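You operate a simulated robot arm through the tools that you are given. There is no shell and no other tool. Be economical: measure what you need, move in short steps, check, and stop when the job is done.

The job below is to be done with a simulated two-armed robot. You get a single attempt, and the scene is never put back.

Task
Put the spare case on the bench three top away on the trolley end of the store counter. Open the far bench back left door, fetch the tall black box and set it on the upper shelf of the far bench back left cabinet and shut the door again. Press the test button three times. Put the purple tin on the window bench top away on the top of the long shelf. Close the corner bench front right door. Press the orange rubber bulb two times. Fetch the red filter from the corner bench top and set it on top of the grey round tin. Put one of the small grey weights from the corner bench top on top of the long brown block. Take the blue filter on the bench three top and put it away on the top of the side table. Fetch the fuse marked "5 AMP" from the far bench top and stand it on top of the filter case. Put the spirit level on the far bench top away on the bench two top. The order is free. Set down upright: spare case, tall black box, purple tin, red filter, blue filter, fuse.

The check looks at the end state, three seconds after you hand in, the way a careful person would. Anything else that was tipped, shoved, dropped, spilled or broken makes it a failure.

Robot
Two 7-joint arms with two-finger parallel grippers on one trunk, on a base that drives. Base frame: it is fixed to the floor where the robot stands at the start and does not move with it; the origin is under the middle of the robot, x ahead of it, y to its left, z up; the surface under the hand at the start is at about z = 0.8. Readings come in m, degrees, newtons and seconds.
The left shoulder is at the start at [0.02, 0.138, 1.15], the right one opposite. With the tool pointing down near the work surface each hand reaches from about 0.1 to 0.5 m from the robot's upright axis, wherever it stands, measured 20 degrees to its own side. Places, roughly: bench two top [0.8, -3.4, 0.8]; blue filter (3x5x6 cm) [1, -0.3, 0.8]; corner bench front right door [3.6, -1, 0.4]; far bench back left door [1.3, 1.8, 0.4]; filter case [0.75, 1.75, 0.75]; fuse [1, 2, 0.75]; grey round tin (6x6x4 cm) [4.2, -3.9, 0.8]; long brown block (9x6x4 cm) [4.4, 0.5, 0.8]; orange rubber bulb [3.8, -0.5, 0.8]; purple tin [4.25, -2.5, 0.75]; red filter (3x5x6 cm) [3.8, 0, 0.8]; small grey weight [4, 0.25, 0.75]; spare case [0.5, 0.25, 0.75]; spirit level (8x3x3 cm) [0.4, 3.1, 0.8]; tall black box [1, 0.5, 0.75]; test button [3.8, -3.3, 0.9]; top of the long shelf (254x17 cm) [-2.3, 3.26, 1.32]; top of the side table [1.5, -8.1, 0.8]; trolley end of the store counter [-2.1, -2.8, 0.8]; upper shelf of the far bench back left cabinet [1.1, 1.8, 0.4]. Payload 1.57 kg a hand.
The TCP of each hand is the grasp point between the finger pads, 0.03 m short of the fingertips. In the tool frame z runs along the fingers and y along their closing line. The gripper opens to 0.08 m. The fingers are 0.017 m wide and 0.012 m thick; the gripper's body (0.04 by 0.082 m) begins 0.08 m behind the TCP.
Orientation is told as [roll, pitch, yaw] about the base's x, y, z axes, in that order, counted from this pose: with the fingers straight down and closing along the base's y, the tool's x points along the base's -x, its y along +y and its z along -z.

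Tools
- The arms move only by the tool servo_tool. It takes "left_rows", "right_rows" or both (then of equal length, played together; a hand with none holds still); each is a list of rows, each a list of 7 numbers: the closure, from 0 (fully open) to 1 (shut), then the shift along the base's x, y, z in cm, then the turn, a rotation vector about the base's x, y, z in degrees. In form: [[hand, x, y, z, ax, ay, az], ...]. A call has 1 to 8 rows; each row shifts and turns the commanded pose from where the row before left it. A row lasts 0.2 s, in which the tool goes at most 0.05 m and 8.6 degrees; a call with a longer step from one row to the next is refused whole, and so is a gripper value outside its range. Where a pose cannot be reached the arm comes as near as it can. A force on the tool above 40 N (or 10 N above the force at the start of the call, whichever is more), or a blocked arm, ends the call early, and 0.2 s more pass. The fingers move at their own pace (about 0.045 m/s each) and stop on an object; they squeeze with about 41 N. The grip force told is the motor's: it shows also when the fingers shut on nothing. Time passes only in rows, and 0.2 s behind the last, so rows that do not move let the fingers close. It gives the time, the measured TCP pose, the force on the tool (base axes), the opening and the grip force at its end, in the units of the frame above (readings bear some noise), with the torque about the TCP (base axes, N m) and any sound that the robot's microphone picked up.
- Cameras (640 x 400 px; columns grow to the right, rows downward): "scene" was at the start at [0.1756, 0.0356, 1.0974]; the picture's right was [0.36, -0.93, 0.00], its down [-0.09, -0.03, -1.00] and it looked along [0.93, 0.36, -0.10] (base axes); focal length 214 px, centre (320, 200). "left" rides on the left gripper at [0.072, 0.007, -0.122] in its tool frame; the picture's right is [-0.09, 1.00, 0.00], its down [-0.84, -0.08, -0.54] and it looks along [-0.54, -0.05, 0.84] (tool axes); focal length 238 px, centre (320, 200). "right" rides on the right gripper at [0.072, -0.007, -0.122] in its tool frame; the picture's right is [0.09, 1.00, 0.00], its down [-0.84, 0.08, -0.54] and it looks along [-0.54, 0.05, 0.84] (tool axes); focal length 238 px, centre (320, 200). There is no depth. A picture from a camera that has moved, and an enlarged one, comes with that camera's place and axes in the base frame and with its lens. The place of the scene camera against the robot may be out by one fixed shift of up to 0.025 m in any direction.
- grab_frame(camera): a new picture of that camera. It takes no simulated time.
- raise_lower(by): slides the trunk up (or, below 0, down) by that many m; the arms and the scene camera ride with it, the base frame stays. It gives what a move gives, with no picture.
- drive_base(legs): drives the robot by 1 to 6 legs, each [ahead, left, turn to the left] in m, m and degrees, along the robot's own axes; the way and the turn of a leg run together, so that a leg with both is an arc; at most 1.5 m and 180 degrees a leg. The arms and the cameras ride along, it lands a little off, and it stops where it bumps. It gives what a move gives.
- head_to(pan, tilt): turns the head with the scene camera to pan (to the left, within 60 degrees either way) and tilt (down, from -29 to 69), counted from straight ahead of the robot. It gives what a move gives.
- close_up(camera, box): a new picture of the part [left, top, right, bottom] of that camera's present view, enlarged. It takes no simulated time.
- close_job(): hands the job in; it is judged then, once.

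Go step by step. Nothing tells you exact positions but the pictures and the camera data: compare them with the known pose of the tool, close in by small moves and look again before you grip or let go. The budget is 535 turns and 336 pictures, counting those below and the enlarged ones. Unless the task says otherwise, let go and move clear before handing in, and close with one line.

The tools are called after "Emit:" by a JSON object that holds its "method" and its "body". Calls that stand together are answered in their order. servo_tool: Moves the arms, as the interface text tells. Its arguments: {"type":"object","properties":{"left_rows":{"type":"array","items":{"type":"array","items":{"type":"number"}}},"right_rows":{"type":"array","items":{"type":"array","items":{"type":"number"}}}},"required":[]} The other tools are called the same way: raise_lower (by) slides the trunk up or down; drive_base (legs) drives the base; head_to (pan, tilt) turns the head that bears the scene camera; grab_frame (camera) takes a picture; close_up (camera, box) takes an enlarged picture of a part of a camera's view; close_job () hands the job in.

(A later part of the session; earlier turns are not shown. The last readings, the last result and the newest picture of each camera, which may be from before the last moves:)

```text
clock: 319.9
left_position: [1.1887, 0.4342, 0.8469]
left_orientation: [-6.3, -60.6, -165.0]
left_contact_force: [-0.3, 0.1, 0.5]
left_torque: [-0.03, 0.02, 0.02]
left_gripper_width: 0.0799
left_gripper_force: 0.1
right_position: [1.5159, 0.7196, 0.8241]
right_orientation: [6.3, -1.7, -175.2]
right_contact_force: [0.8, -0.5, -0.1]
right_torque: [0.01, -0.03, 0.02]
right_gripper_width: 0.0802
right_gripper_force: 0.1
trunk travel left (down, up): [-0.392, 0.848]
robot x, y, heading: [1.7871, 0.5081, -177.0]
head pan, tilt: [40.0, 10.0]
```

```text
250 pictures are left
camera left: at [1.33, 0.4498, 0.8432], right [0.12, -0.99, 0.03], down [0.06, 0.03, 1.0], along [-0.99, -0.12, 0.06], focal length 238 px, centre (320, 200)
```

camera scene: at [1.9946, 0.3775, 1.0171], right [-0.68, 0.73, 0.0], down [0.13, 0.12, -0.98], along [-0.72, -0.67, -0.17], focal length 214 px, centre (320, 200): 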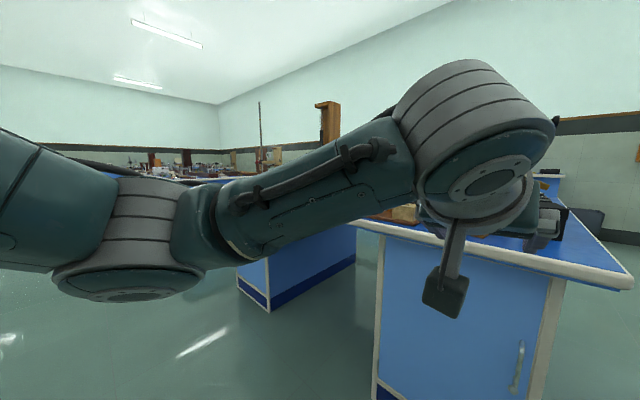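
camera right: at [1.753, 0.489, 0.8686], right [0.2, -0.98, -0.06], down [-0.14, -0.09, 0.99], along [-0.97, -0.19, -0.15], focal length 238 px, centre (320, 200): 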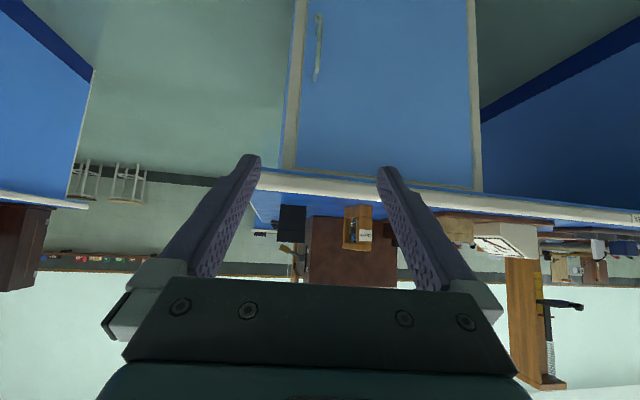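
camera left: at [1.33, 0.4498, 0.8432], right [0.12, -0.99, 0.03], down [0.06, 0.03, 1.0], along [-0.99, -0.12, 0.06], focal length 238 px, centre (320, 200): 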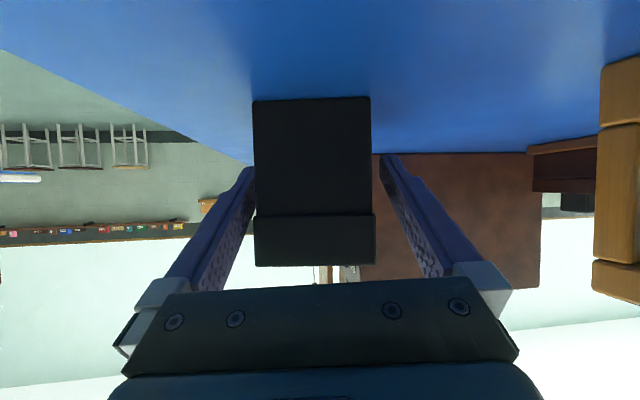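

Emit:
{"method": "servo_tool", "body": {"left_rows": [[1, 0, 0, 0, 0, 0, 0], [1, 0, 0, 0, 0, 0, 0], [1, 0, 0, 0, 0, 0, 0], [1, 0, 0, 0, 0, 0, 0]]}}

Emit:
{"method": "raise_lower", "body": {"by": 0.1}}

Emit:
{"method": "drive_base", "body": {"legs": [[-0.45, 0, 0]]}}

Emit:
{"method": "grab_frame", "body": {"camera": "left"}}

```text
clock: 320.9
left_position: [1.188, 0.4336, 0.8457]
left_orientation: [-6.2, -60.6, -165.1]
left_contact_force: [-1.4, 0.2, 0.7]
left_torque: [-0.05, 0.01, -0.04]
left_gripper_width: 0.0603
left_gripper_force: 39.7
right_position: [1.515, 0.7188, 0.8227]
right_orientation: [6.3, -1.7, -175.1]
right_contact_force: [-0.6, 0.0, -0.7]
right_torque: [0.0, -0.01, 0.02]
right_gripper_width: 0.08
right_gripper_force: 0.1
trunk travel left (down, up): [-0.392, 0.848]
robot x, y, heading: [1.7915, 0.5111, -177.0]
head pan, tilt: [40.0, 10.0]
```

```text
clock: 322.2
left_position: [1.1879, 0.4346, 0.9461]
left_orientation: [-6.3, -60.5, -164.9]
left_contact_force: [0.3, 0.9, -2.1]
left_torque: [0.02, -0.02, -0.01]
left_gripper_width: 0.0601
left_gripper_force: 41.3
right_position: [1.5158, 0.719, 0.9231]
right_orientation: [6.3, -1.5, -175.1]
right_contact_force: [-0.3, 0.7, 0.6]
right_torque: [-0.01, -0.01, -0.01]
right_gripper_width: 0.0799
right_gripper_force: 0.0
trunk travel left (down, up): [-0.492, 0.748]
robot x, y, heading: [1.7888, 0.5048, -177.0]
head pan, tilt: [40.0, 10.0]
```

```text
clock: 324.9
left_position: [1.631, 0.4576, 0.9465]
left_orientation: [-6.2, -60.4, -165.1]
left_contact_force: [0.0, -0.3, -1.4]
left_torque: [0.02, -0.03, -0.01]
left_gripper_width: 0.0602
left_gripper_force: 40.4
right_position: [1.959, 0.7422, 0.9248]
right_orientation: [6.4, -1.5, -175.2]
right_contact_force: [-0.1, 0.4, 0.0]
right_torque: [-0.04, 0.03, 0.02]
right_gripper_width: 0.08
right_gripper_force: 0.1
trunk travel left (down, up): [-0.492, 0.748]
robot x, y, heading: [2.2332, 0.5265, -177.3]
head pan, tilt: [40.0, 10.0]
```

```text
249 pictures are left
camera left: at [1.7737, 0.4724, 0.943], right [0.12, -0.99, 0.03], down [0.06, 0.03, 1.0], along [-0.99, -0.12, 0.06], focal length 238 px, centre (320, 200)
```

left: 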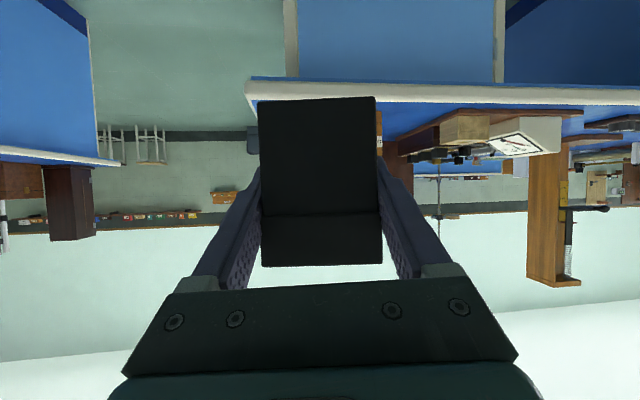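

The left hand holds the box securely. Now back to the cabinet at heading about 205°.

Emit:
{"method": "drive_base", "body": {"legs": [[0, -0.8, 0], [0, -0.8, 0], [0, 0, 22.3]]}}

Emit:
{"method": "raise_lower", "body": {"by": -0.4}}

Emit:
{"method": "head_to", "body": {"pan": 0, "tilt": 20}}

Emit:
{"method": "grab_frame", "body": {"camera": "scene"}}

```text
clock: 334.4
left_position: [1.6191, 1.8507, 0.9463]
left_orientation: [-6.2, -60.4, -142.8]
left_contact_force: [-0.2, -0.4, -1.5]
left_torque: [0.0, 0.0, 0.03]
left_gripper_width: 0.0595
left_gripper_force: 40.7
right_position: [1.8129, 2.2379, 0.9244]
right_orientation: [6.3, -1.7, -152.9]
right_contact_force: [-0.1, 0.1, 0.6]
right_torque: [-0.04, 0.03, 0.01]
right_gripper_width: 0.0798
right_gripper_force: 0.1
trunk travel left (down, up): [-0.492, 0.748]
robot x, y, heading: [2.1423, 2.1449, -154.7]
head pan, tilt: [40.0, 10.0]
```

```text
clock: 338.2
left_position: [1.6177, 1.8505, 0.5466]
left_orientation: [-6.2, -60.5, -142.8]
left_contact_force: [-0.2, -0.2, -1.5]
left_torque: [0.05, -0.04, -0.01]
left_gripper_width: 0.0597
left_gripper_force: 40.8
right_position: [1.8129, 2.2373, 0.524]
right_orientation: [6.3, -1.7, -152.8]
right_contact_force: [-0.5, -0.1, -0.6]
right_torque: [-0.02, -0.01, -0.02]
right_gripper_width: 0.0798
right_gripper_force: 0.0
trunk travel left (down, up): [-0.092, 1.148]
robot x, y, heading: [2.1445, 2.1488, -154.7]
head pan, tilt: [40.0, 10.0]
```

```text
clock: 339.3
left_position: [1.6187, 1.8508, 0.5466]
left_orientation: [-6.1, -60.6, -142.7]
left_contact_force: [-0.5, -0.2, -1.0]
left_torque: [0.03, -0.07, 0.03]
left_gripper_width: 0.0595
left_gripper_force: 40.6
right_position: [1.8126, 2.2379, 0.5235]
right_orientation: [6.3, -1.7, -152.8]
right_contact_force: [-0.3, 0.1, -1.1]
right_torque: [0.01, 0.0, 0.0]
right_gripper_width: 0.0802
right_gripper_force: 0.1
trunk travel left (down, up): [-0.092, 1.148]
robot x, y, heading: [2.1476, 2.1454, -154.9]
head pan, tilt: [0.0, 20.0]
```

```text
248 pictures are left
camera scene: at [1.9619, 2.0681, 0.6408], right [-0.42, 0.91, 0.0], down [0.31, 0.15, -0.94], along [-0.85, -0.4, -0.34], focal length 214 px, centre (320, 200)
```

scene: 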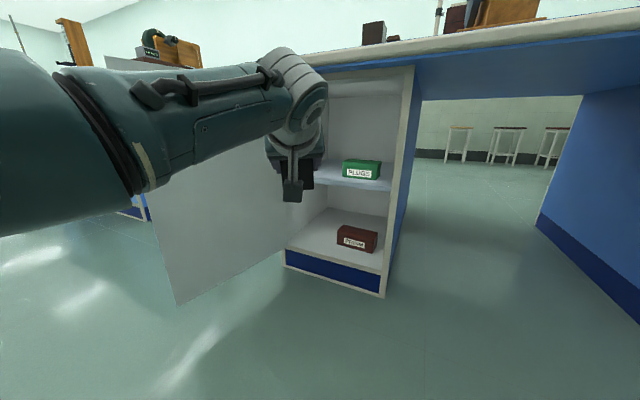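

Emit:
{"method": "raise_lower", "body": {"by": -0.028}}

Emit:
{"method": "drive_base", "body": {"legs": [[0, -0.045, 0], [0.28, 0, 0]]}}

Emit:
{"method": "grab_frame", "body": {"camera": "scene"}}

Emit:
{"method": "grab_frame", "body": {"camera": "left"}}

```text
clock: 340.0
left_position: [1.6184, 1.8506, 0.5172]
left_orientation: [-6.2, -60.5, -142.7]
left_contact_force: [0.2, 0.2, -1.6]
left_torque: [0.0, -0.04, 0.03]
left_gripper_width: 0.0594
left_gripper_force: 40.9
right_position: [1.8118, 2.2371, 0.4959]
right_orientation: [6.3, -1.7, -152.8]
right_contact_force: [0.0, 0.0, 0.2]
right_torque: [-0.03, 0.01, 0.02]
right_gripper_width: 0.08
right_gripper_force: 0.0
trunk travel left (down, up): [-0.064, 1.176]
robot x, y, heading: [2.1478, 2.1483, -154.9]
head pan, tilt: [0.0, 20.0]
```

```text
clock: 342.5
left_position: [1.3551, 1.7681, 0.5174]
left_orientation: [-6.2, -60.4, -142.3]
left_contact_force: [-0.7, 0.5, -1.6]
left_torque: [0.01, -0.03, 0.0]
left_gripper_width: 0.0596
left_gripper_force: 41.1
right_position: [1.5453, 2.1584, 0.4967]
right_orientation: [6.4, -1.6, -152.2]
right_contact_force: [-0.1, -0.3, -0.8]
right_torque: [0.02, 0.02, 0.04]
right_gripper_width: 0.0801
right_gripper_force: 0.0
trunk travel left (down, up): [-0.064, 1.176]
robot x, y, heading: [1.8783, 2.0719, -154.3]
head pan, tilt: [0.0, 20.0]
```

```text
247 pictures are left
camera scene: at [1.6963, 1.9907, 0.6126], right [-0.43, 0.9, 0.0], down [0.31, 0.15, -0.94], along [-0.85, -0.41, -0.34], focal length 214 px, centre (320, 200)
```

scene: 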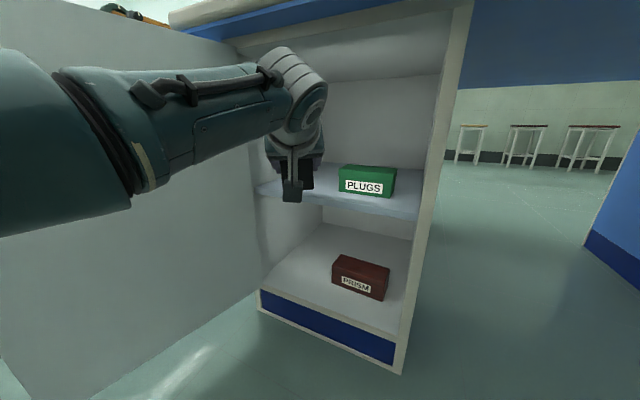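

```text
246 pictures are left
camera left: at [1.4793, 1.838, 0.5145], right [0.5, -0.87, 0.03], down [0.04, 0.05, 1.0], along [-0.87, -0.5, 0.06], focal length 238 px, centre (320, 200)
```

left: 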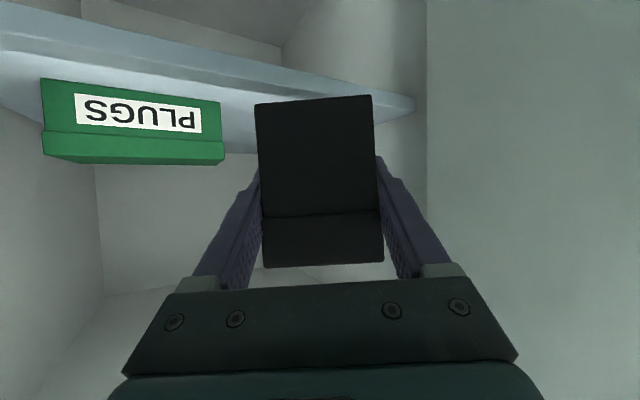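

Emit:
{"method": "drive_base", "body": {"legs": [[0.1, -0.005, 0]]}}

Emit:
{"method": "grab_frame", "body": {"camera": "scene"}}

Emit:
{"method": "grab_frame", "body": {"camera": "left"}}

```text
clock: 343.6
left_position: [1.2633, 1.7313, 0.5174]
left_orientation: [-6.1, -60.4, -142.3]
left_contact_force: [0.1, -0.2, -1.5]
left_torque: [0.03, -0.04, -0.01]
left_gripper_width: 0.0594
left_gripper_force: 40.9
right_position: [1.4536, 2.1197, 0.4947]
right_orientation: [6.3, -1.6, -152.1]
right_contact_force: [-0.3, -0.3, 1.1]
right_torque: [0.01, 0.0, 0.01]
right_gripper_width: 0.08
right_gripper_force: 0.0
trunk travel left (down, up): [-0.064, 1.176]
robot x, y, heading: [1.787, 2.0343, -154.3]
head pan, tilt: [0.0, 20.0]
```

```text
245 pictures are left
camera scene: at [1.6044, 1.9521, 0.6125], right [-0.43, 0.9, 0.0], down [0.31, 0.15, -0.94], along [-0.85, -0.41, -0.34], focal length 214 px, centre (320, 200)
```

scene: 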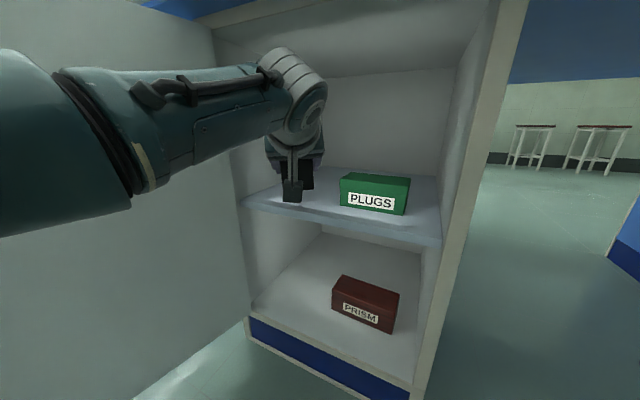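

```text
244 pictures are left
camera left: at [1.3873, 1.7997, 0.5141], right [0.5, -0.87, 0.03], down [0.04, 0.05, 1.0], along [-0.87, -0.49, 0.06], focal length 238 px, centre (320, 200)
```

left: 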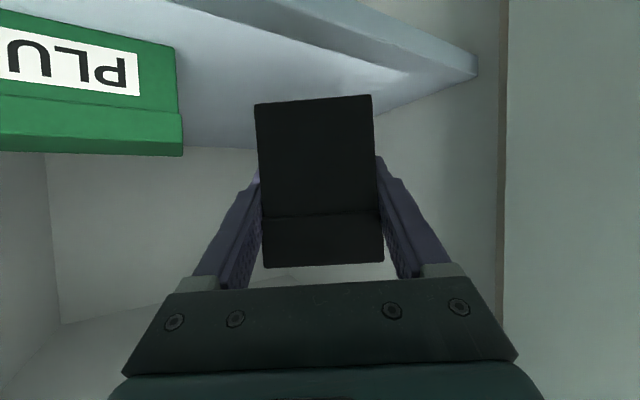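

Emit:
{"method": "drive_base", "body": {"legs": [[0.075, -0.005, 0]]}}

Emit:
{"method": "grab_frame", "body": {"camera": "left"}}

Emit:
{"method": "grab_frame", "body": {"camera": "scene"}}

```text
clock: 344.7
left_position: [1.2231, 1.7117, 0.5073]
left_orientation: [-5.1, -59.5, -143.5]
left_contact_force: [-0.4, 0.4, -1.5]
left_torque: [0.03, -0.03, 0.01]
left_gripper_width: 0.0596
left_gripper_force: 41.2
right_position: [1.4157, 2.1, 0.4904]
right_orientation: [6.6, -0.8, -152.5]
right_contact_force: [0.0, 0.0, -0.3]
right_torque: [0.04, 0.01, -0.02]
right_gripper_width: 0.0802
right_gripper_force: 0.0
trunk travel left (down, up): [-0.064, 1.176]
robot x, y, heading: [1.7285, 2.0083, -154.4]
head pan, tilt: [0.0, 20.0]
stopped in leg 1: the robot was blocked; the commanded pose is now the measured one
```

```text
243 pictures are left
camera left: at [1.3468, 1.78, 0.507], right [0.49, -0.87, 0.03], down [0.02, 0.05, 1.0], along [-0.87, -0.49, 0.04], focal length 238 px, centre (320, 200)
```

left: 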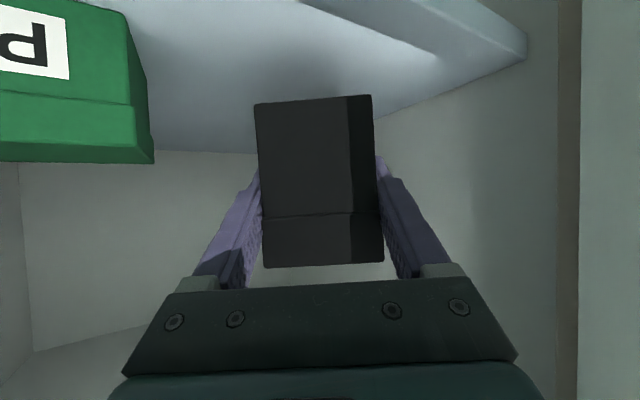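

```text
242 pictures are left
camera scene: at [1.5633, 1.9306, 0.61], right [-0.43, 0.9, 0.0], down [0.32, 0.15, -0.93], along [-0.84, -0.4, -0.36], focal length 214 px, centre (320, 200)
```

scene: 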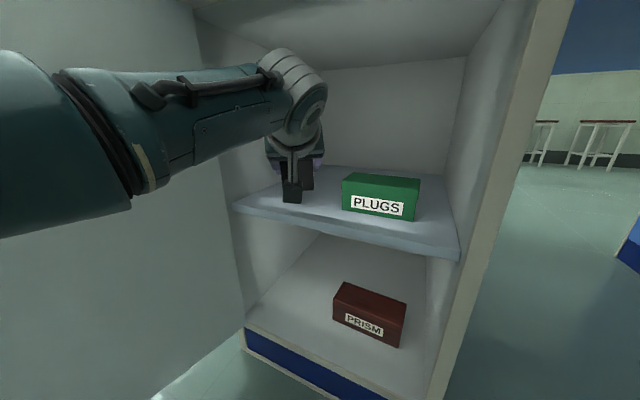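

The box is already fully over the shelf (x 1.14–1.26). I'll ease the base back a hair and lower it.

Emit:
{"method": "drive_base", "body": {"legs": [[-0.02, 0, 0]]}}

Emit:
{"method": "raise_lower", "body": {"by": -0.03}}

Emit:
{"method": "grab_frame", "body": {"camera": "left"}}

```text
clock: 345.5
left_position: [1.2192, 1.7154, 0.5153]
left_orientation: [-5.9, -60.3, -142.6]
left_contact_force: [-0.1, 0.2, -1.4]
left_torque: [0.02, -0.03, 0.04]
left_gripper_width: 0.0593
left_gripper_force: 41.3
right_position: [1.4101, 2.1036, 0.495]
right_orientation: [6.4, -1.5, -152.5]
right_contact_force: [-0.9, -0.7, 0.3]
right_torque: [0.01, 0.0, 0.01]
right_gripper_width: 0.0801
right_gripper_force: 0.1
trunk travel left (down, up): [-0.064, 1.176]
robot x, y, heading: [1.7439, 2.0163, -154.7]
head pan, tilt: [0.0, 20.0]
```

```text
clock: 346.3
left_position: [1.2197, 1.7148, 0.4862]
left_orientation: [-5.9, -60.3, -142.7]
left_contact_force: [-0.2, 0.1, -1.2]
left_torque: [-0.02, -0.06, 0.02]
left_gripper_width: 0.0596
left_gripper_force: 41.1
right_position: [1.4111, 2.1028, 0.4647]
right_orientation: [6.4, -1.6, -152.4]
right_contact_force: [-0.7, 0.5, 0.1]
right_torque: [-0.02, -0.01, 0.01]
right_gripper_width: 0.0799
right_gripper_force: 0.1
trunk travel left (down, up): [-0.034, 1.206]
robot x, y, heading: [1.7395, 2.014, -154.6]
head pan, tilt: [0.0, 20.0]
```

```text
241 pictures are left
camera left: at [1.3437, 1.7832, 0.483], right [0.49, -0.87, 0.03], down [0.04, 0.05, 1.0], along [-0.87, -0.49, 0.06], focal length 238 px, centre (320, 200)
```

left: 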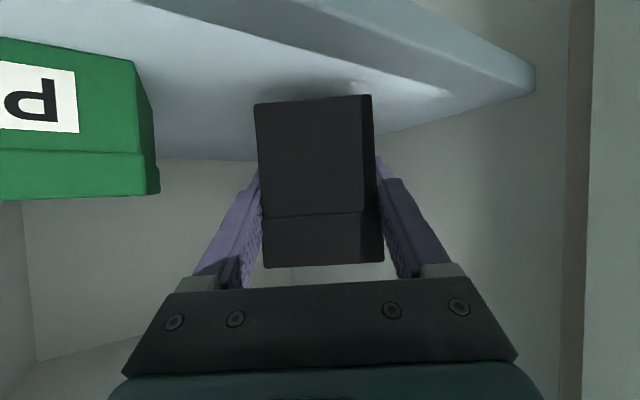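

Emit:
{"method": "raise_lower", "body": {"by": -0.008}}

Emit:
{"method": "raise_lower", "body": {"by": -0.003}}

Emit:
{"method": "raise_lower", "body": {"by": -0.003}}

```text
clock: 346.8
left_position: [1.2198, 1.7152, 0.4774]
left_orientation: [-5.8, -60.3, -142.6]
left_contact_force: [0.9, -0.1, -1.9]
left_torque: [0.01, -0.02, 0.02]
left_gripper_width: 0.0597
left_gripper_force: 40.1
right_position: [1.4109, 2.1035, 0.4569]
right_orientation: [6.3, -1.6, -152.5]
right_contact_force: [0.0, 0.8, -0.3]
right_torque: [0.0, -0.05, 0.02]
right_gripper_width: 0.08
right_gripper_force: 0.0
trunk travel left (down, up): [-0.026, 1.214]
robot x, y, heading: [1.7436, 2.0158, -154.5]
head pan, tilt: [0.0, 20.0]
```

```text
clock: 347.4
left_position: [1.2197, 1.7154, 0.4752]
left_orientation: [-6.0, -60.3, -142.7]
left_contact_force: [-0.2, -0.7, -1.7]
left_torque: [0.05, -0.01, -0.03]
left_gripper_width: 0.0594
left_gripper_force: 41.3
right_position: [1.4113, 2.1038, 0.4535]
right_orientation: [6.3, -1.5, -152.5]
right_contact_force: [0.1, 0.2, 0.2]
right_torque: [-0.01, -0.02, -0.02]
right_gripper_width: 0.08
right_gripper_force: 0.1
trunk travel left (down, up): [-0.023, 1.217]
robot x, y, heading: [1.742, 2.0131, -154.5]
head pan, tilt: [0.0, 20.0]
```

```text
clock: 347.9
left_position: [1.2194, 1.7147, 0.4731]
left_orientation: [-5.9, -60.5, -142.7]
left_contact_force: [0.6, -0.3, 4.7]
left_torque: [-0.36, 0.21, 0.07]
left_gripper_width: 0.0596
left_gripper_force: 40.8
right_position: [1.4102, 2.1031, 0.4508]
right_orientation: [6.5, -1.5, -152.5]
right_contact_force: [-0.2, 0.7, -0.1]
right_torque: [0.05, 0.0, 0.05]
right_gripper_width: 0.08
right_gripper_force: 0.0
trunk travel left (down, up): [-0.02, 1.22]
robot x, y, heading: [1.7413, 2.0141, -154.5]
head pan, tilt: [0.0, 20.0]
```

Emit:
{"method": "raise_lower", "body": {"by": -0.002}}

Emit:
{"method": "servo_tool", "body": {"left_rows": [[0.7, 0, 0, 0, 0, 0, 0], [0.4, 0, 0, 0, 0, 0, 0], [0, 0, 0, 0, 0, 0, 0], [0, 0, 0, 0, 0, 0, 0], [0, 2.2, 1.3, 0, 0, 0, 0], [0, 2.2, 1.3, 0, 0, 0, 0], [0, 2.2, 1.3, 0, 0, 0, 0]]}}

Emit:
{"method": "grab_frame", "body": {"camera": "left"}}

Emit:
{"method": "grab_frame", "body": {"camera": "scene"}}

```text
clock: 348.4
left_position: [1.2192, 1.7155, 0.4733]
left_orientation: [-5.8, -60.7, -142.9]
left_contact_force: [5.3, 0.9, 16.6]
left_torque: [-0.67, -0.01, 0.17]
left_gripper_width: 0.0593
left_gripper_force: 40.9
right_position: [1.4108, 2.1033, 0.4483]
right_orientation: [6.4, -1.5, -152.6]
right_contact_force: [1.1, 0.5, -0.1]
right_torque: [-0.03, 0.04, 0.02]
right_gripper_width: 0.0801
right_gripper_force: 0.1
trunk travel left (down, up): [-0.018, 1.222]
robot x, y, heading: [1.7434, 2.013, -154.7]
head pan, tilt: [0.0, 20.0]
```

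```text
clock: 350.0
left_position: [1.2853, 1.7545, 0.4713]
left_orientation: [-5.9, -60.3, -142.6]
left_contact_force: [-0.2, 1.1, -0.4]
left_torque: [-0.01, 0.0, -0.02]
left_gripper_width: 0.08
left_gripper_force: 0.2
right_position: [1.411, 2.1033, 0.4489]
right_orientation: [6.4, -1.5, -152.5]
right_contact_force: [-0.3, 0.7, -0.6]
right_torque: [-0.02, 0.02, 0.03]
right_gripper_width: 0.0796
right_gripper_force: 0.0
trunk travel left (down, up): [-0.018, 1.222]
robot x, y, heading: [1.7436, 2.0114, -154.4]
head pan, tilt: [0.0, 20.0]
```

```text
240 pictures are left
camera left: at [1.4096, 1.8225, 0.4691], right [0.49, -0.87, 0.03], down [0.04, 0.05, 1.0], along [-0.87, -0.49, 0.06], focal length 238 px, centre (320, 200)
```

left: 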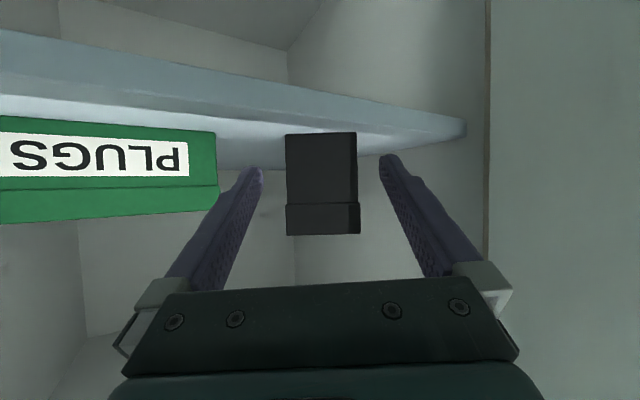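

```text
239 pictures are left
camera scene: at [1.5611, 1.9344, 0.5665], right [-0.43, 0.9, 0.0], down [0.31, 0.15, -0.94], along [-0.85, -0.4, -0.34], focal length 214 px, centre (320, 200)
```

scene: 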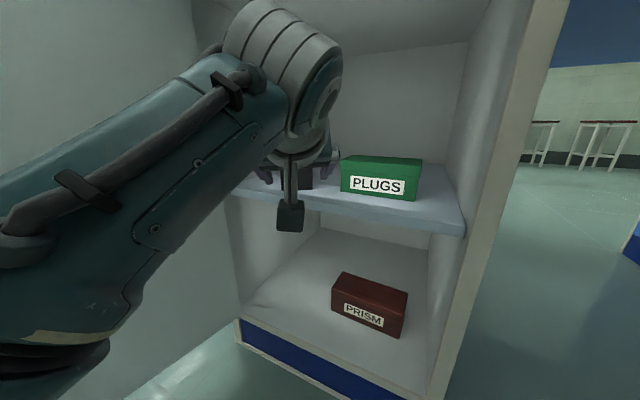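

The box stands on the upper shelf, upright. I'll withdraw, close the fist, raise a bit (above the handle) and go round to push the door shut from outside.

Emit:
{"method": "drive_base", "body": {"legs": [[-0.42, 0, 0]]}}

Emit:
{"method": "raise_lower", "body": {"by": 0.18}}

Emit:
{"method": "servo_tool", "body": {"left_rows": [[1, 0, 0, 0, 0, 0, 0], [1, 0, 0, 0, 0, 0, 0], [1, 0, 0, 0, 0, 0, 0], [1, 0, 0, 0, 0, 0, 0], [1, 0, 0, 0, 0, 0, 0]]}}

Emit:
{"method": "drive_base", "body": {"legs": [[0, 0, -65], [-0.88, 0.67, 0]]}}

Emit:
{"method": "grab_frame", "body": {"camera": "left"}}

```text
clock: 352.6
left_position: [1.6602, 1.9324, 0.4736]
left_orientation: [-6.1, -60.5, -142.1]
left_contact_force: [-0.8, 0.7, 0.3]
left_torque: [0.03, -0.01, 0.03]
left_gripper_width: 0.0801
left_gripper_force: 0.1
right_position: [1.7827, 2.2806, 0.4503]
right_orientation: [6.3, -1.7, -152.1]
right_contact_force: [-0.2, -0.9, 0.5]
right_torque: [0.03, -0.01, 0.03]
right_gripper_width: 0.0799
right_gripper_force: 0.0
trunk travel left (down, up): [-0.018, 1.222]
robot x, y, heading: [2.1225, 2.1972, -154.1]
head pan, tilt: [0.0, 20.0]
```

```text
clock: 354.6
left_position: [1.6603, 1.9321, 0.6528]
left_orientation: [-6.0, -60.4, -142.2]
left_contact_force: [-0.4, 0.2, -0.1]
left_torque: [0.01, -0.01, 0.01]
left_gripper_width: 0.0798
left_gripper_force: 0.0
right_position: [1.785, 2.2826, 0.6294]
right_orientation: [6.2, -1.8, -152.1]
right_contact_force: [0.1, 0.1, 0.9]
right_torque: [-0.01, 0.02, -0.01]
right_gripper_width: 0.08
right_gripper_force: 0.1
trunk travel left (down, up): [-0.198, 1.042]
robot x, y, heading: [2.1202, 2.1978, -154.5]
head pan, tilt: [0.0, 20.0]
```

```text
clock: 355.8
left_position: [1.6614, 1.9331, 0.6515]
left_orientation: [-6.1, -60.3, -142.2]
left_contact_force: [-0.1, -0.5, 0.3]
left_torque: [0.01, -0.06, -0.03]
left_gripper_width: 0.0
left_gripper_force: 14.8
right_position: [1.7848, 2.2826, 0.6309]
right_orientation: [6.3, -1.7, -152.1]
right_contact_force: [-0.1, 0.1, 0.4]
right_torque: [0.02, -0.01, 0.01]
right_gripper_width: 0.0799
right_gripper_force: 0.0
trunk travel left (down, up): [-0.198, 1.042]
robot x, y, heading: [2.1173, 2.1972, -154.1]
head pan, tilt: [0.0, 20.0]
```

```text
clock: 364.3
left_position: [1.9762, 1.4219, 0.6544]
left_orientation: [-6.2, -60.5, 152.4]
left_contact_force: [-0.4, 0.0, -0.1]
left_torque: [0.03, 0.01, 0.03]
left_gripper_width: 0.0
left_gripper_force: 21.3
right_position: [2.3464, 1.4536, 0.6293]
right_orientation: [6.3, -1.6, 142.5]
right_contact_force: [-0.3, -0.4, -0.6]
right_torque: [-0.02, 0.0, 0.0]
right_gripper_width: 0.08
right_gripper_force: 0.0
trunk travel left (down, up): [-0.198, 1.042]
robot x, y, heading: [2.4065, 1.113, 140.5]
head pan, tilt: [0.0, 20.0]
```

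```text
238 pictures are left
camera left: at [2.0932, 1.3379, 0.65], right [-0.58, -0.81, 0.03], down [0.06, -0.01, 1.0], along [-0.81, 0.58, 0.06], focal length 238 px, centre (320, 200)
```

left: 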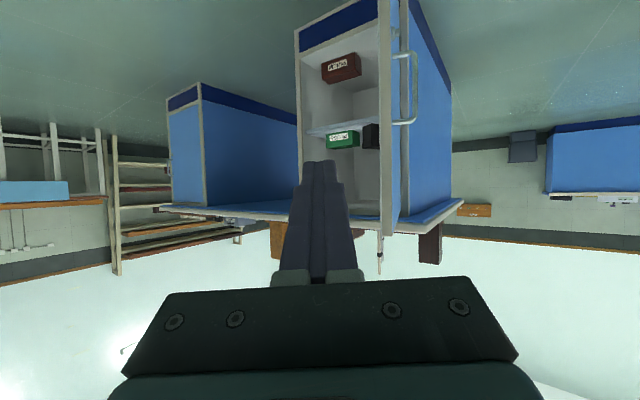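

Emit:
{"method": "drive_base", "body": {"legs": [[0.254, 0.238, 0]]}}

Emit:
{"method": "grab_frame", "body": {"camera": "left"}}

```text
clock: 366.6
left_position: [1.6328, 1.4074, 0.6517]
left_orientation: [-6.0, -60.5, 152.3]
left_contact_force: [0.6, 0.5, -0.1]
left_torque: [0.01, 0.03, 0.03]
left_gripper_width: 0.0001
left_gripper_force: 21.2
right_position: [2.003, 1.4404, 0.6293]
right_orientation: [6.3, -1.7, 142.3]
right_contact_force: [0.4, -0.8, 0.2]
right_torque: [-0.05, 0.01, 0.02]
right_gripper_width: 0.0799
right_gripper_force: 0.1
trunk travel left (down, up): [-0.198, 1.042]
robot x, y, heading: [2.0626, 1.0987, 140.0]
head pan, tilt: [0.0, 20.0]
```

```text
237 pictures are left
camera left: at [1.7496, 1.324, 0.6498], right [-0.58, -0.81, 0.03], down [0.06, -0.01, 1.0], along [-0.81, 0.58, 0.06], focal length 238 px, centre (320, 200)
```

left: 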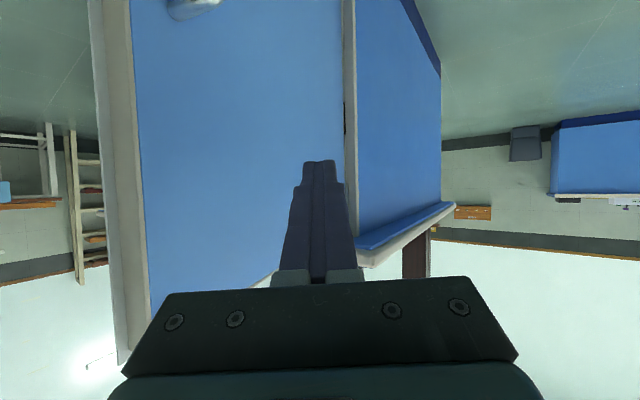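

Emit:
{"method": "drive_base", "body": {"legs": [[0.076, -0.125, 0], [0.061, -0.069, 0], [0.077, -0.051, 0], [0.086, -0.029, 0]]}}

Emit:
{"method": "grab_frame", "body": {"camera": "left"}}

```text
clock: 370.0
left_position: [1.5743, 1.8077, 0.6525]
left_orientation: [-6.0, -60.5, 152.4]
left_contact_force: [0.0, -0.2, 0.9]
left_torque: [-0.01, 0.03, 0.0]
left_gripper_width: 0.0001
left_gripper_force: 21.8
right_position: [1.9438, 1.84, 0.6295]
right_orientation: [6.2, -1.7, 142.5]
right_contact_force: [1.1, 0.7, 1.0]
right_torque: [0.02, -0.01, 0.01]
right_gripper_width: 0.0801
right_gripper_force: 0.1
trunk travel left (down, up): [-0.198, 1.042]
robot x, y, heading: [2.0059, 1.5019, 140.6]
head pan, tilt: [0.0, 20.0]
```

```text
236 pictures are left
camera left: at [1.6907, 1.7239, 0.6496], right [-0.58, -0.81, 0.03], down [0.06, -0.01, 1.0], along [-0.81, 0.58, 0.06], focal length 238 px, centre (320, 200)
```

left: 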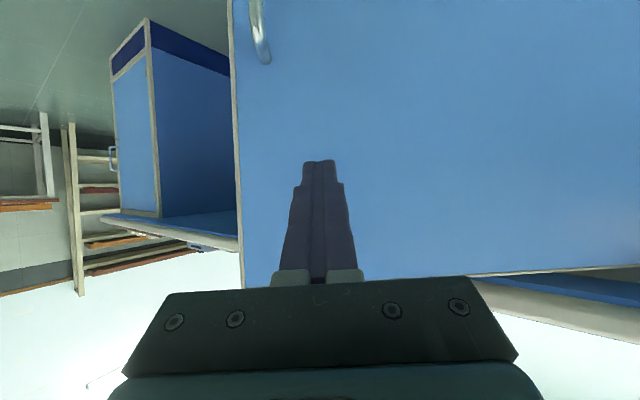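

The door follows nicely and is about 45° open. I'll keep pushing it shut.

Emit:
{"method": "drive_base", "body": {"legs": [[0.0925, -0.007, 0], [0.09, 0.018, 0], [0.06, 0.03, 0]]}}

Emit:
{"method": "grab_frame", "body": {"camera": "left"}}

```text
clock: 372.5
left_position: [1.3623, 1.9276, 0.6522]
left_orientation: [-6.1, -60.4, 152.6]
left_contact_force: [-0.2, 0.0, -0.2]
left_torque: [-0.01, -0.05, 0.04]
left_gripper_width: 0.0
left_gripper_force: 21.0
right_position: [1.7315, 1.962, 0.6306]
right_orientation: [6.4, -1.7, 142.5]
right_contact_force: [-1.0, -0.3, -0.3]
right_torque: [0.02, -0.02, -0.03]
right_gripper_width: 0.0799
right_gripper_force: 0.1
trunk travel left (down, up): [-0.198, 1.042]
robot x, y, heading: [1.7971, 1.6238, 140.4]
head pan, tilt: [0.0, 20.0]
```

```text
235 pictures are left
camera left: at [1.4798, 1.8442, 0.6495], right [-0.58, -0.82, 0.03], down [0.06, -0.01, 1.0], along [-0.81, 0.58, 0.06], focal length 238 px, centre (320, 200)
```

left: 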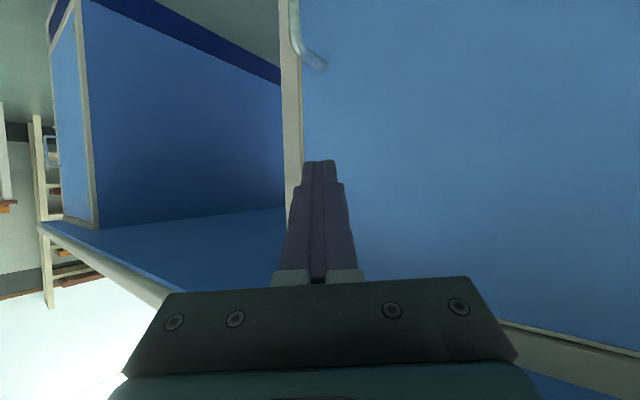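

Emit:
{"method": "servo_tool", "body": {"left_rows": [[1, -1.5, 0, 0, 0, 0, 0], [1, -1.5, 0, 0, 0, 0, 0], [1, -1, 0, 0, 0, 0, 0], [1, -1, 0, 0, 0, 0, 0]]}}

Emit:
{"method": "grab_frame", "body": {"camera": "left"}}

```text
clock: 373.5
left_position: [1.3297, 1.9275, 0.6525]
left_orientation: [-7.1, -60.1, 152.6]
left_contact_force: [25.4, -11.1, 4.9]
left_torque: [-0.09, -0.1, 0.08]
left_gripper_width: 0.0
left_gripper_force: 21.3
right_position: [1.7395, 1.9568, 0.6282]
right_orientation: [6.3, -1.3, 142.7]
right_contact_force: [-0.1, -0.5, -0.4]
right_torque: [0.02, -0.01, -0.03]
right_gripper_width: 0.0801
right_gripper_force: 0.1
trunk travel left (down, up): [-0.198, 1.042]
robot x, y, heading: [1.7982, 1.6182, 140.5]
head pan, tilt: [0.0, 20.0]
stopped in row 4 (left hand): the force on the tool passed its limit at 45 N (the readings are from after the stop); the commanded pose is now the measured one
```

```text
234 pictures are left
camera left: at [1.4443, 1.8424, 0.6495], right [-0.59, -0.81, 0.02], down [0.06, -0.02, 1.0], along [-0.8, 0.59, 0.06], focal length 238 px, centre (320, 200)
```

left: 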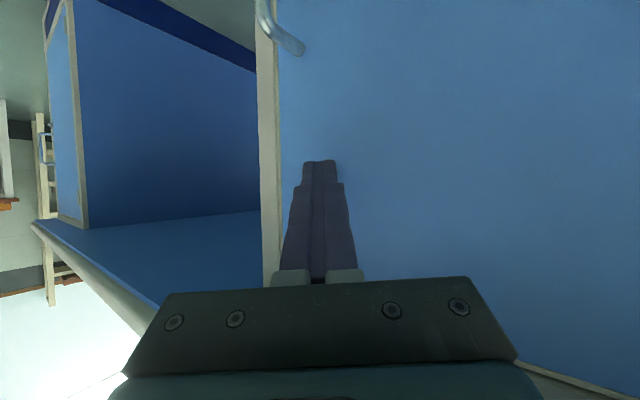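

The door is shut. Next is the 5 AMP fuse on the far bench top, which I'll approach with the left hand from the back side.

Emit:
{"method": "drive_base", "body": {"legs": [[-0.22, 0, 0]]}}

Emit:
{"method": "raise_lower", "body": {"by": 0.24}}

Emit:
{"method": "servo_tool", "body": {"left_rows": [[0.2, 0, 0, 0, 0, 0, 0], [0.2, 0, 0, 0, 0, 0, 0], [0.2, 0, 0, 0, 0, 0, 0], [0.2, 0, 0, 0, 0, 0, 0]]}}

Emit:
{"method": "drive_base", "body": {"legs": [[0, 0, 25.5], [0, -0.4, 0], [0.1, 0, 0]]}}

Emit:
{"method": "grab_frame", "body": {"camera": "left"}}

Emit:
{"method": "grab_frame", "body": {"camera": "scene"}}

```text
clock: 375.1
left_position: [1.4903, 1.7903, 0.6574]
left_orientation: [-6.9, -60.7, 152.7]
left_contact_force: [-0.3, 0.6, -1.0]
left_torque: [0.01, 0.01, 0.01]
left_gripper_width: 0.0001
left_gripper_force: 21.4
right_position: [1.9022, 1.8238, 0.6309]
right_orientation: [6.2, -1.7, 142.7]
right_contact_force: [-0.3, 0.9, 0.3]
right_torque: [0.0, -0.02, -0.02]
right_gripper_width: 0.08
right_gripper_force: 0.0
trunk travel left (down, up): [-0.198, 1.042]
robot x, y, heading: [1.9632, 1.4814, 140.4]
head pan, tilt: [0.0, 20.0]
```

```text
clock: 377.6
left_position: [1.4877, 1.7913, 0.8964]
left_orientation: [-6.9, -60.8, 152.7]
left_contact_force: [-0.7, 0.3, -0.8]
left_torque: [0.01, 0.02, 0.01]
left_gripper_width: 0.0001
left_gripper_force: 21.3
right_position: [1.9011, 1.8221, 0.87]
right_orientation: [6.3, -1.8, 142.8]
right_contact_force: [0.4, -0.1, 1.0]
right_torque: [0.03, -0.02, 0.0]
right_gripper_width: 0.0801
right_gripper_force: 0.0
trunk travel left (down, up): [-0.438, 0.802]
robot x, y, heading: [1.9641, 1.4856, 140.5]
head pan, tilt: [0.0, 20.0]
```

```text
clock: 378.6
left_position: [1.4877, 1.7906, 0.8944]
left_orientation: [-6.9, -60.7, 152.6]
left_contact_force: [-0.2, 0.9, 1.0]
left_torque: [0.01, -0.01, 0.0]
left_gripper_width: 0.0639
left_gripper_force: 0.1
right_position: [1.9013, 1.8221, 0.8695]
right_orientation: [6.3, -1.7, 142.7]
right_contact_force: [-0.1, -0.7, -0.6]
right_torque: [0.0, 0.02, -0.01]
right_gripper_width: 0.0798
right_gripper_force: 0.0
trunk travel left (down, up): [-0.438, 0.802]
robot x, y, heading: [1.9612, 1.4829, 140.4]
head pan, tilt: [0.0, 20.0]
```

```text
clock: 383.2
left_position: [1.4015, 1.9638, 0.8962]
left_orientation: [-6.9, -60.7, 178.3]
left_contact_force: [-0.9, 0.1, 0.6]
left_torque: [0.0, -0.03, -0.03]
left_gripper_width: 0.0641
left_gripper_force: 0.0
right_position: [1.7591, 2.1705, 0.8696]
right_orientation: [6.2, -1.8, 168.2]
right_contact_force: [0.8, -0.3, 0.2]
right_torque: [-0.01, -0.02, 0.03]
right_gripper_width: 0.0799
right_gripper_force: 0.1
trunk travel left (down, up): [-0.438, 0.802]
robot x, y, heading: [1.9659, 1.889, 166.2]
head pan, tilt: [0.0, 20.0]
```

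```text
233 pictures are left
camera left: at [1.5413, 1.9374, 0.8925], right [-0.18, -0.98, 0.02], down [0.07, 0.01, 1.0], along [-0.98, 0.18, 0.07], focal length 238 px, centre (320, 200)
```

left: 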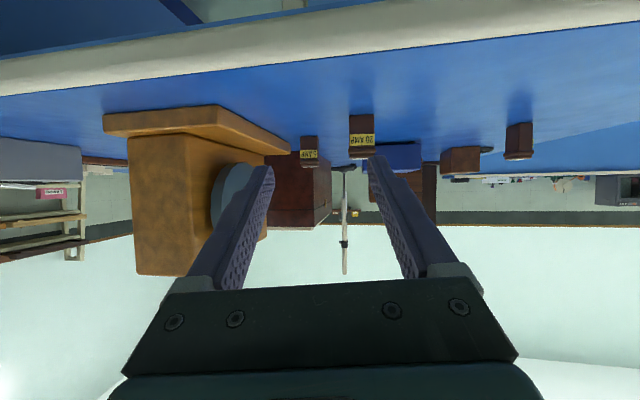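

```text
232 pictures are left
camera scene: at [1.7662, 1.9391, 0.9869], right [0.24, 0.97, 0.0], down [0.33, -0.08, -0.94], along [-0.91, 0.23, -0.34], focal length 214 px, centre (320, 200)
```

scene: 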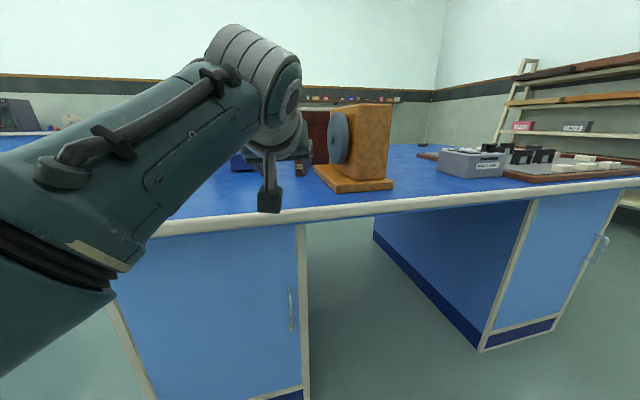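

Emit:
{"method": "drive_base", "body": {"legs": [[0.12, 0, 0]]}}

Emit:
{"method": "grab_frame", "body": {"camera": "left"}}

```text
clock: 384.4
left_position: [1.2851, 1.9914, 0.8954]
left_orientation: [-6.9, -60.6, 178.5]
left_contact_force: [0.4, 0.4, -0.3]
left_torque: [-0.02, 0.0, 0.0]
left_gripper_width: 0.0639
left_gripper_force: 0.0
right_position: [1.6442, 2.1995, 0.8698]
right_orientation: [6.3, -1.7, 168.3]
right_contact_force: [0.0, 0.9, 0.1]
right_torque: [0.01, -0.01, -0.02]
right_gripper_width: 0.0798
right_gripper_force: 0.1
trunk travel left (down, up): [-0.438, 0.802]
robot x, y, heading: [1.8473, 1.9209, 166.2]
head pan, tilt: [0.0, 20.0]
```

```text
231 pictures are left
camera left: at [1.4261, 1.9651, 0.8924], right [-0.18, -0.98, 0.02], down [0.07, 0.01, 1.0], along [-0.98, 0.18, 0.07], focal length 238 px, centre (320, 200)
```

left: 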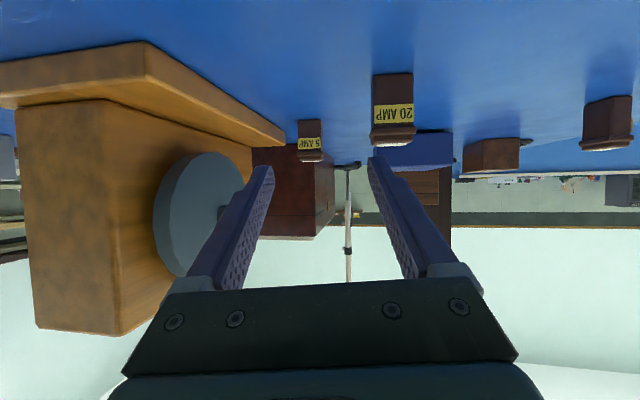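

The 5 AMP fuse is at (1.077, 2.043) with its top at 0.86, and the far bench top is z=0.8. I'll drive in above it, then lower.

Emit:
{"method": "drive_base", "body": {"legs": [[0.15, 0, 0]]}}

Emit:
{"method": "grab_frame", "body": {"camera": "left"}}

```text
clock: 385.8
left_position: [1.1382, 2.0283, 0.8967]
left_orientation: [-6.8, -60.8, 178.4]
left_contact_force: [-0.1, 0.3, 0.5]
left_torque: [-0.02, 0.0, -0.01]
left_gripper_width: 0.064
left_gripper_force: 0.1
right_position: [1.4965, 2.2345, 0.8711]
right_orientation: [6.4, -1.8, 168.3]
right_contact_force: [-0.5, -0.1, 0.5]
right_torque: [-0.01, -0.01, 0.01]
right_gripper_width: 0.08
right_gripper_force: 0.0
trunk travel left (down, up): [-0.438, 0.802]
robot x, y, heading: [1.6997, 1.9547, 166.0]
head pan, tilt: [0.0, 20.0]
```

```text
230 pictures are left
camera left: at [1.2783, 2.0013, 0.8922], right [-0.18, -0.98, 0.02], down [0.07, 0.01, 1.0], along [-0.98, 0.18, 0.06], focal length 238 px, centre (320, 200)
```

left: 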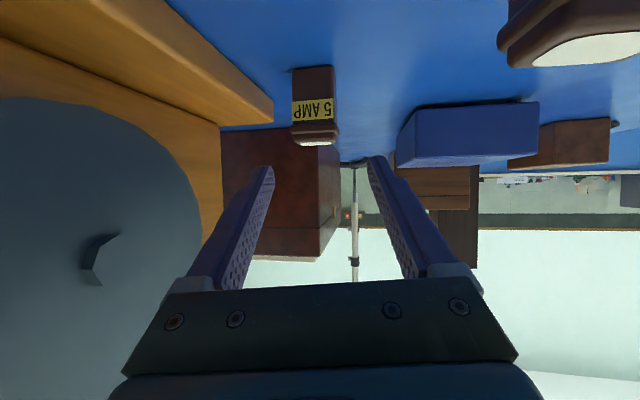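

Emit:
{"method": "drive_base", "body": {"legs": [[0.058, 0, 0]]}}

Emit:
{"method": "raise_lower", "body": {"by": -0.035}}

Emit:
{"method": "grab_frame", "body": {"camera": "left"}}

```text
clock: 386.8
left_position: [1.0823, 2.0424, 0.8956]
left_orientation: [-6.9, -60.8, 178.3]
left_contact_force: [-0.8, -0.5, -0.1]
left_torque: [0.01, -0.01, -0.02]
left_gripper_width: 0.0641
left_gripper_force: 0.1
right_position: [1.441, 2.2488, 0.8699]
right_orientation: [6.3, -1.7, 168.3]
right_contact_force: [-0.5, -0.1, 0.1]
right_torque: [-0.01, 0.0, 0.01]
right_gripper_width: 0.0804
right_gripper_force: 0.1
trunk travel left (down, up): [-0.438, 0.802]
robot x, y, heading: [1.6448, 1.9691, 166.0]
head pan, tilt: [0.0, 20.0]
```

```text
clock: 387.5
left_position: [1.0822, 2.0415, 0.8606]
left_orientation: [-6.8, -60.8, 178.4]
left_contact_force: [-0.1, -0.4, 0.1]
left_torque: [0.04, 0.02, -0.02]
left_gripper_width: 0.0641
left_gripper_force: 0.1
right_position: [1.4408, 2.249, 0.8352]
right_orientation: [6.4, -1.6, 168.3]
right_contact_force: [0.0, -0.4, -0.1]
right_torque: [0.03, 0.0, 0.03]
right_gripper_width: 0.0803
right_gripper_force: 0.0
trunk travel left (down, up): [-0.403, 0.837]
robot x, y, heading: [1.6471, 1.9679, 166.2]
head pan, tilt: [0.0, 20.0]
```

```text
229 pictures are left
camera left: at [1.2225, 2.0151, 0.857], right [-0.18, -0.98, 0.02], down [0.07, 0.01, 1.0], along [-0.98, 0.18, 0.06], focal length 238 px, centre (320, 200)
```

left: 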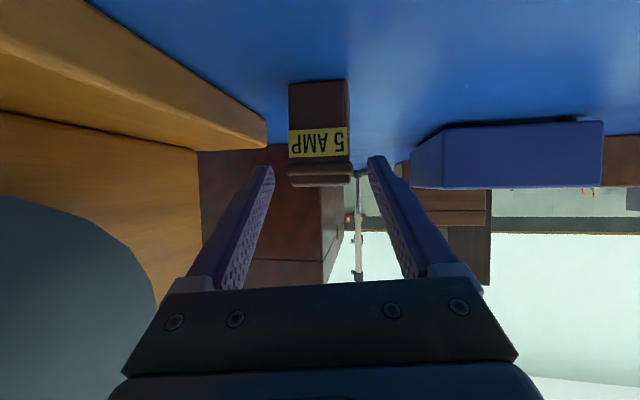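

Emit:
{"method": "raise_lower", "body": {"by": -0.026}}

Emit:
{"method": "servo_tool", "body": {"left_rows": [[1, 0, 0, 0, 0, 0, 0], [1, 0, 0, 0, 0, 0, 0], [1, 0, 0, 0, 0, 0, 0], [1, 0, 0, 0, 0, 0, 0]]}}

Emit:
{"method": "grab_frame", "body": {"camera": "left"}}

```text
clock: 388.3
left_position: [1.0828, 2.0403, 0.8345]
left_orientation: [-6.8, -60.8, 178.5]
left_contact_force: [0.0, 0.5, -0.1]
left_torque: [0.0, 0.0, -0.02]
left_gripper_width: 0.064
left_gripper_force: 0.0
right_position: [1.4402, 2.2483, 0.8083]
right_orientation: [6.2, -1.7, 168.2]
right_contact_force: [0.3, -0.4, 0.3]
right_torque: [0.0, 0.03, -0.02]
right_gripper_width: 0.0799
right_gripper_force: 0.0
trunk travel left (down, up): [-0.377, 0.863]
robot x, y, heading: [1.6447, 1.968, 166.1]
head pan, tilt: [0.0, 20.0]
```

```text
clock: 389.3
left_position: [1.082, 2.0417, 0.8354]
left_orientation: [-6.8, -60.8, 178.4]
left_contact_force: [-0.1, 0.3, 2.8]
left_torque: [-0.07, 0.02, 0.01]
left_gripper_width: 0.0333
left_gripper_force: 33.2
right_position: [1.4419, 2.2487, 0.8086]
right_orientation: [6.3, -1.7, 168.3]
right_contact_force: [-0.5, -0.5, -0.2]
right_torque: [0.0, -0.01, 0.01]
right_gripper_width: 0.08
right_gripper_force: 0.1
trunk travel left (down, up): [-0.377, 0.863]
robot x, y, heading: [1.6459, 1.9667, 166.3]
head pan, tilt: [0.0, 20.0]
```

```text
228 pictures are left
camera left: at [1.2224, 2.0149, 0.8312], right [-0.18, -0.98, 0.02], down [0.07, 0.01, 1.0], along [-0.98, 0.18, 0.07], focal length 238 px, centre (320, 200)
```

left: 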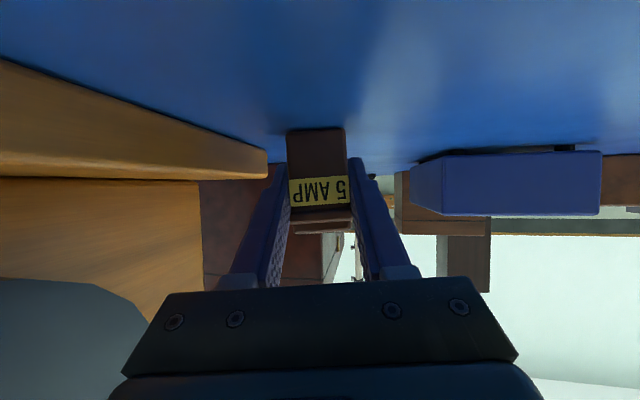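

I have the fuse. I'll lift it, back out and go round into the aisle facing the filter case.

Emit:
{"method": "raise_lower", "body": {"by": 0.13}}

Emit:
{"method": "drive_base", "body": {"legs": [[-0.35, 0, 0], [0, 0, 14], [0, 0.93, 0], [1.1, 0, 0], [0, 0, -88]]}}

Emit:
{"method": "head_to", "body": {"pan": 5, "tilt": 30}}

Emit:
{"method": "grab_frame", "body": {"camera": "scene"}}

Emit:
{"method": "grab_frame", "body": {"camera": "left"}}

```text
clock: 390.8
left_position: [1.0824, 2.0411, 0.9649]
left_orientation: [-6.8, -60.5, 178.4]
left_contact_force: [0.0, 0.2, 0.2]
left_torque: [0.0, -0.02, -0.01]
left_gripper_width: 0.0333
left_gripper_force: 40.6
right_position: [1.4413, 2.2484, 0.939]
right_orientation: [6.3, -1.7, 168.4]
right_contact_force: [0.0, 0.1, -0.3]
right_torque: [0.02, -0.01, 0.0]
right_gripper_width: 0.0805
right_gripper_force: 0.0
trunk travel left (down, up): [-0.507, 0.733]
robot x, y, heading: [1.6459, 1.9643, 166.1]
head pan, tilt: [0.0, 20.0]
```

```text
clock: 407.4
left_position: [0.8083, 1.5129, 0.9649]
left_orientation: [-6.9, -60.6, 104.0]
left_contact_force: [0.9, -0.1, -0.5]
left_torque: [-0.02, 0.02, 0.01]
left_gripper_width: 0.0334
left_gripper_force: 41.1
right_position: [1.105, 1.2225, 0.9391]
right_orientation: [6.3, -1.7, 93.9]
right_contact_force: [0.7, 0.5, 0.5]
right_torque: [0.02, -0.01, -0.01]
right_gripper_width: 0.0798
right_gripper_force: 0.0
trunk travel left (down, up): [-0.507, 0.733]
robot x, y, heading: [0.8872, 0.9498, 91.8]
head pan, tilt: [0.0, 20.0]
```

```text
clock: 408.1
left_position: [0.8088, 1.5132, 0.9646]
left_orientation: [-6.8, -60.6, 104.0]
left_contact_force: [-0.6, -0.9, -0.7]
left_torque: [-0.01, 0.01, -0.04]
left_gripper_width: 0.0332
left_gripper_force: 40.9
right_position: [1.1052, 1.223, 0.9404]
right_orientation: [6.3, -1.7, 93.9]
right_contact_force: [-0.2, 0.1, -0.5]
right_torque: [0.04, -0.04, 0.0]
right_gripper_width: 0.0799
right_gripper_force: 0.1
trunk travel left (down, up): [-0.507, 0.733]
robot x, y, heading: [0.8901, 0.9536, 92.0]
head pan, tilt: [5.0, 30.0]
```

```text
227 pictures are left
camera scene: at [0.8657, 1.1436, 1.0398], right [0.99, 0.12, 0.0], down [0.06, -0.5, -0.87], along [-0.1, 0.86, -0.5], focal length 214 px, centre (320, 200)
```

scene: 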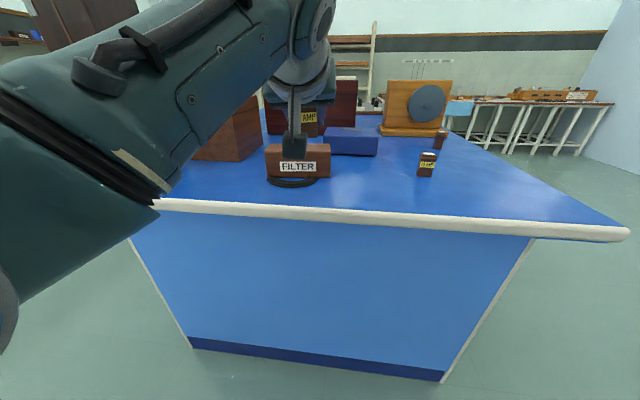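

```text
226 pictures are left
camera left: at [0.8228, 1.3703, 0.961], right [-1.0, -0.1, 0.02], down [0.03, -0.06, 1.0], along [-0.09, 0.99, 0.06], focal length 238 px, centre (320, 200)
```

left: 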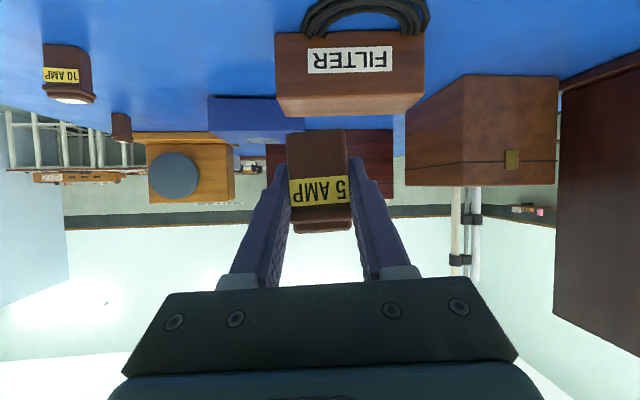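

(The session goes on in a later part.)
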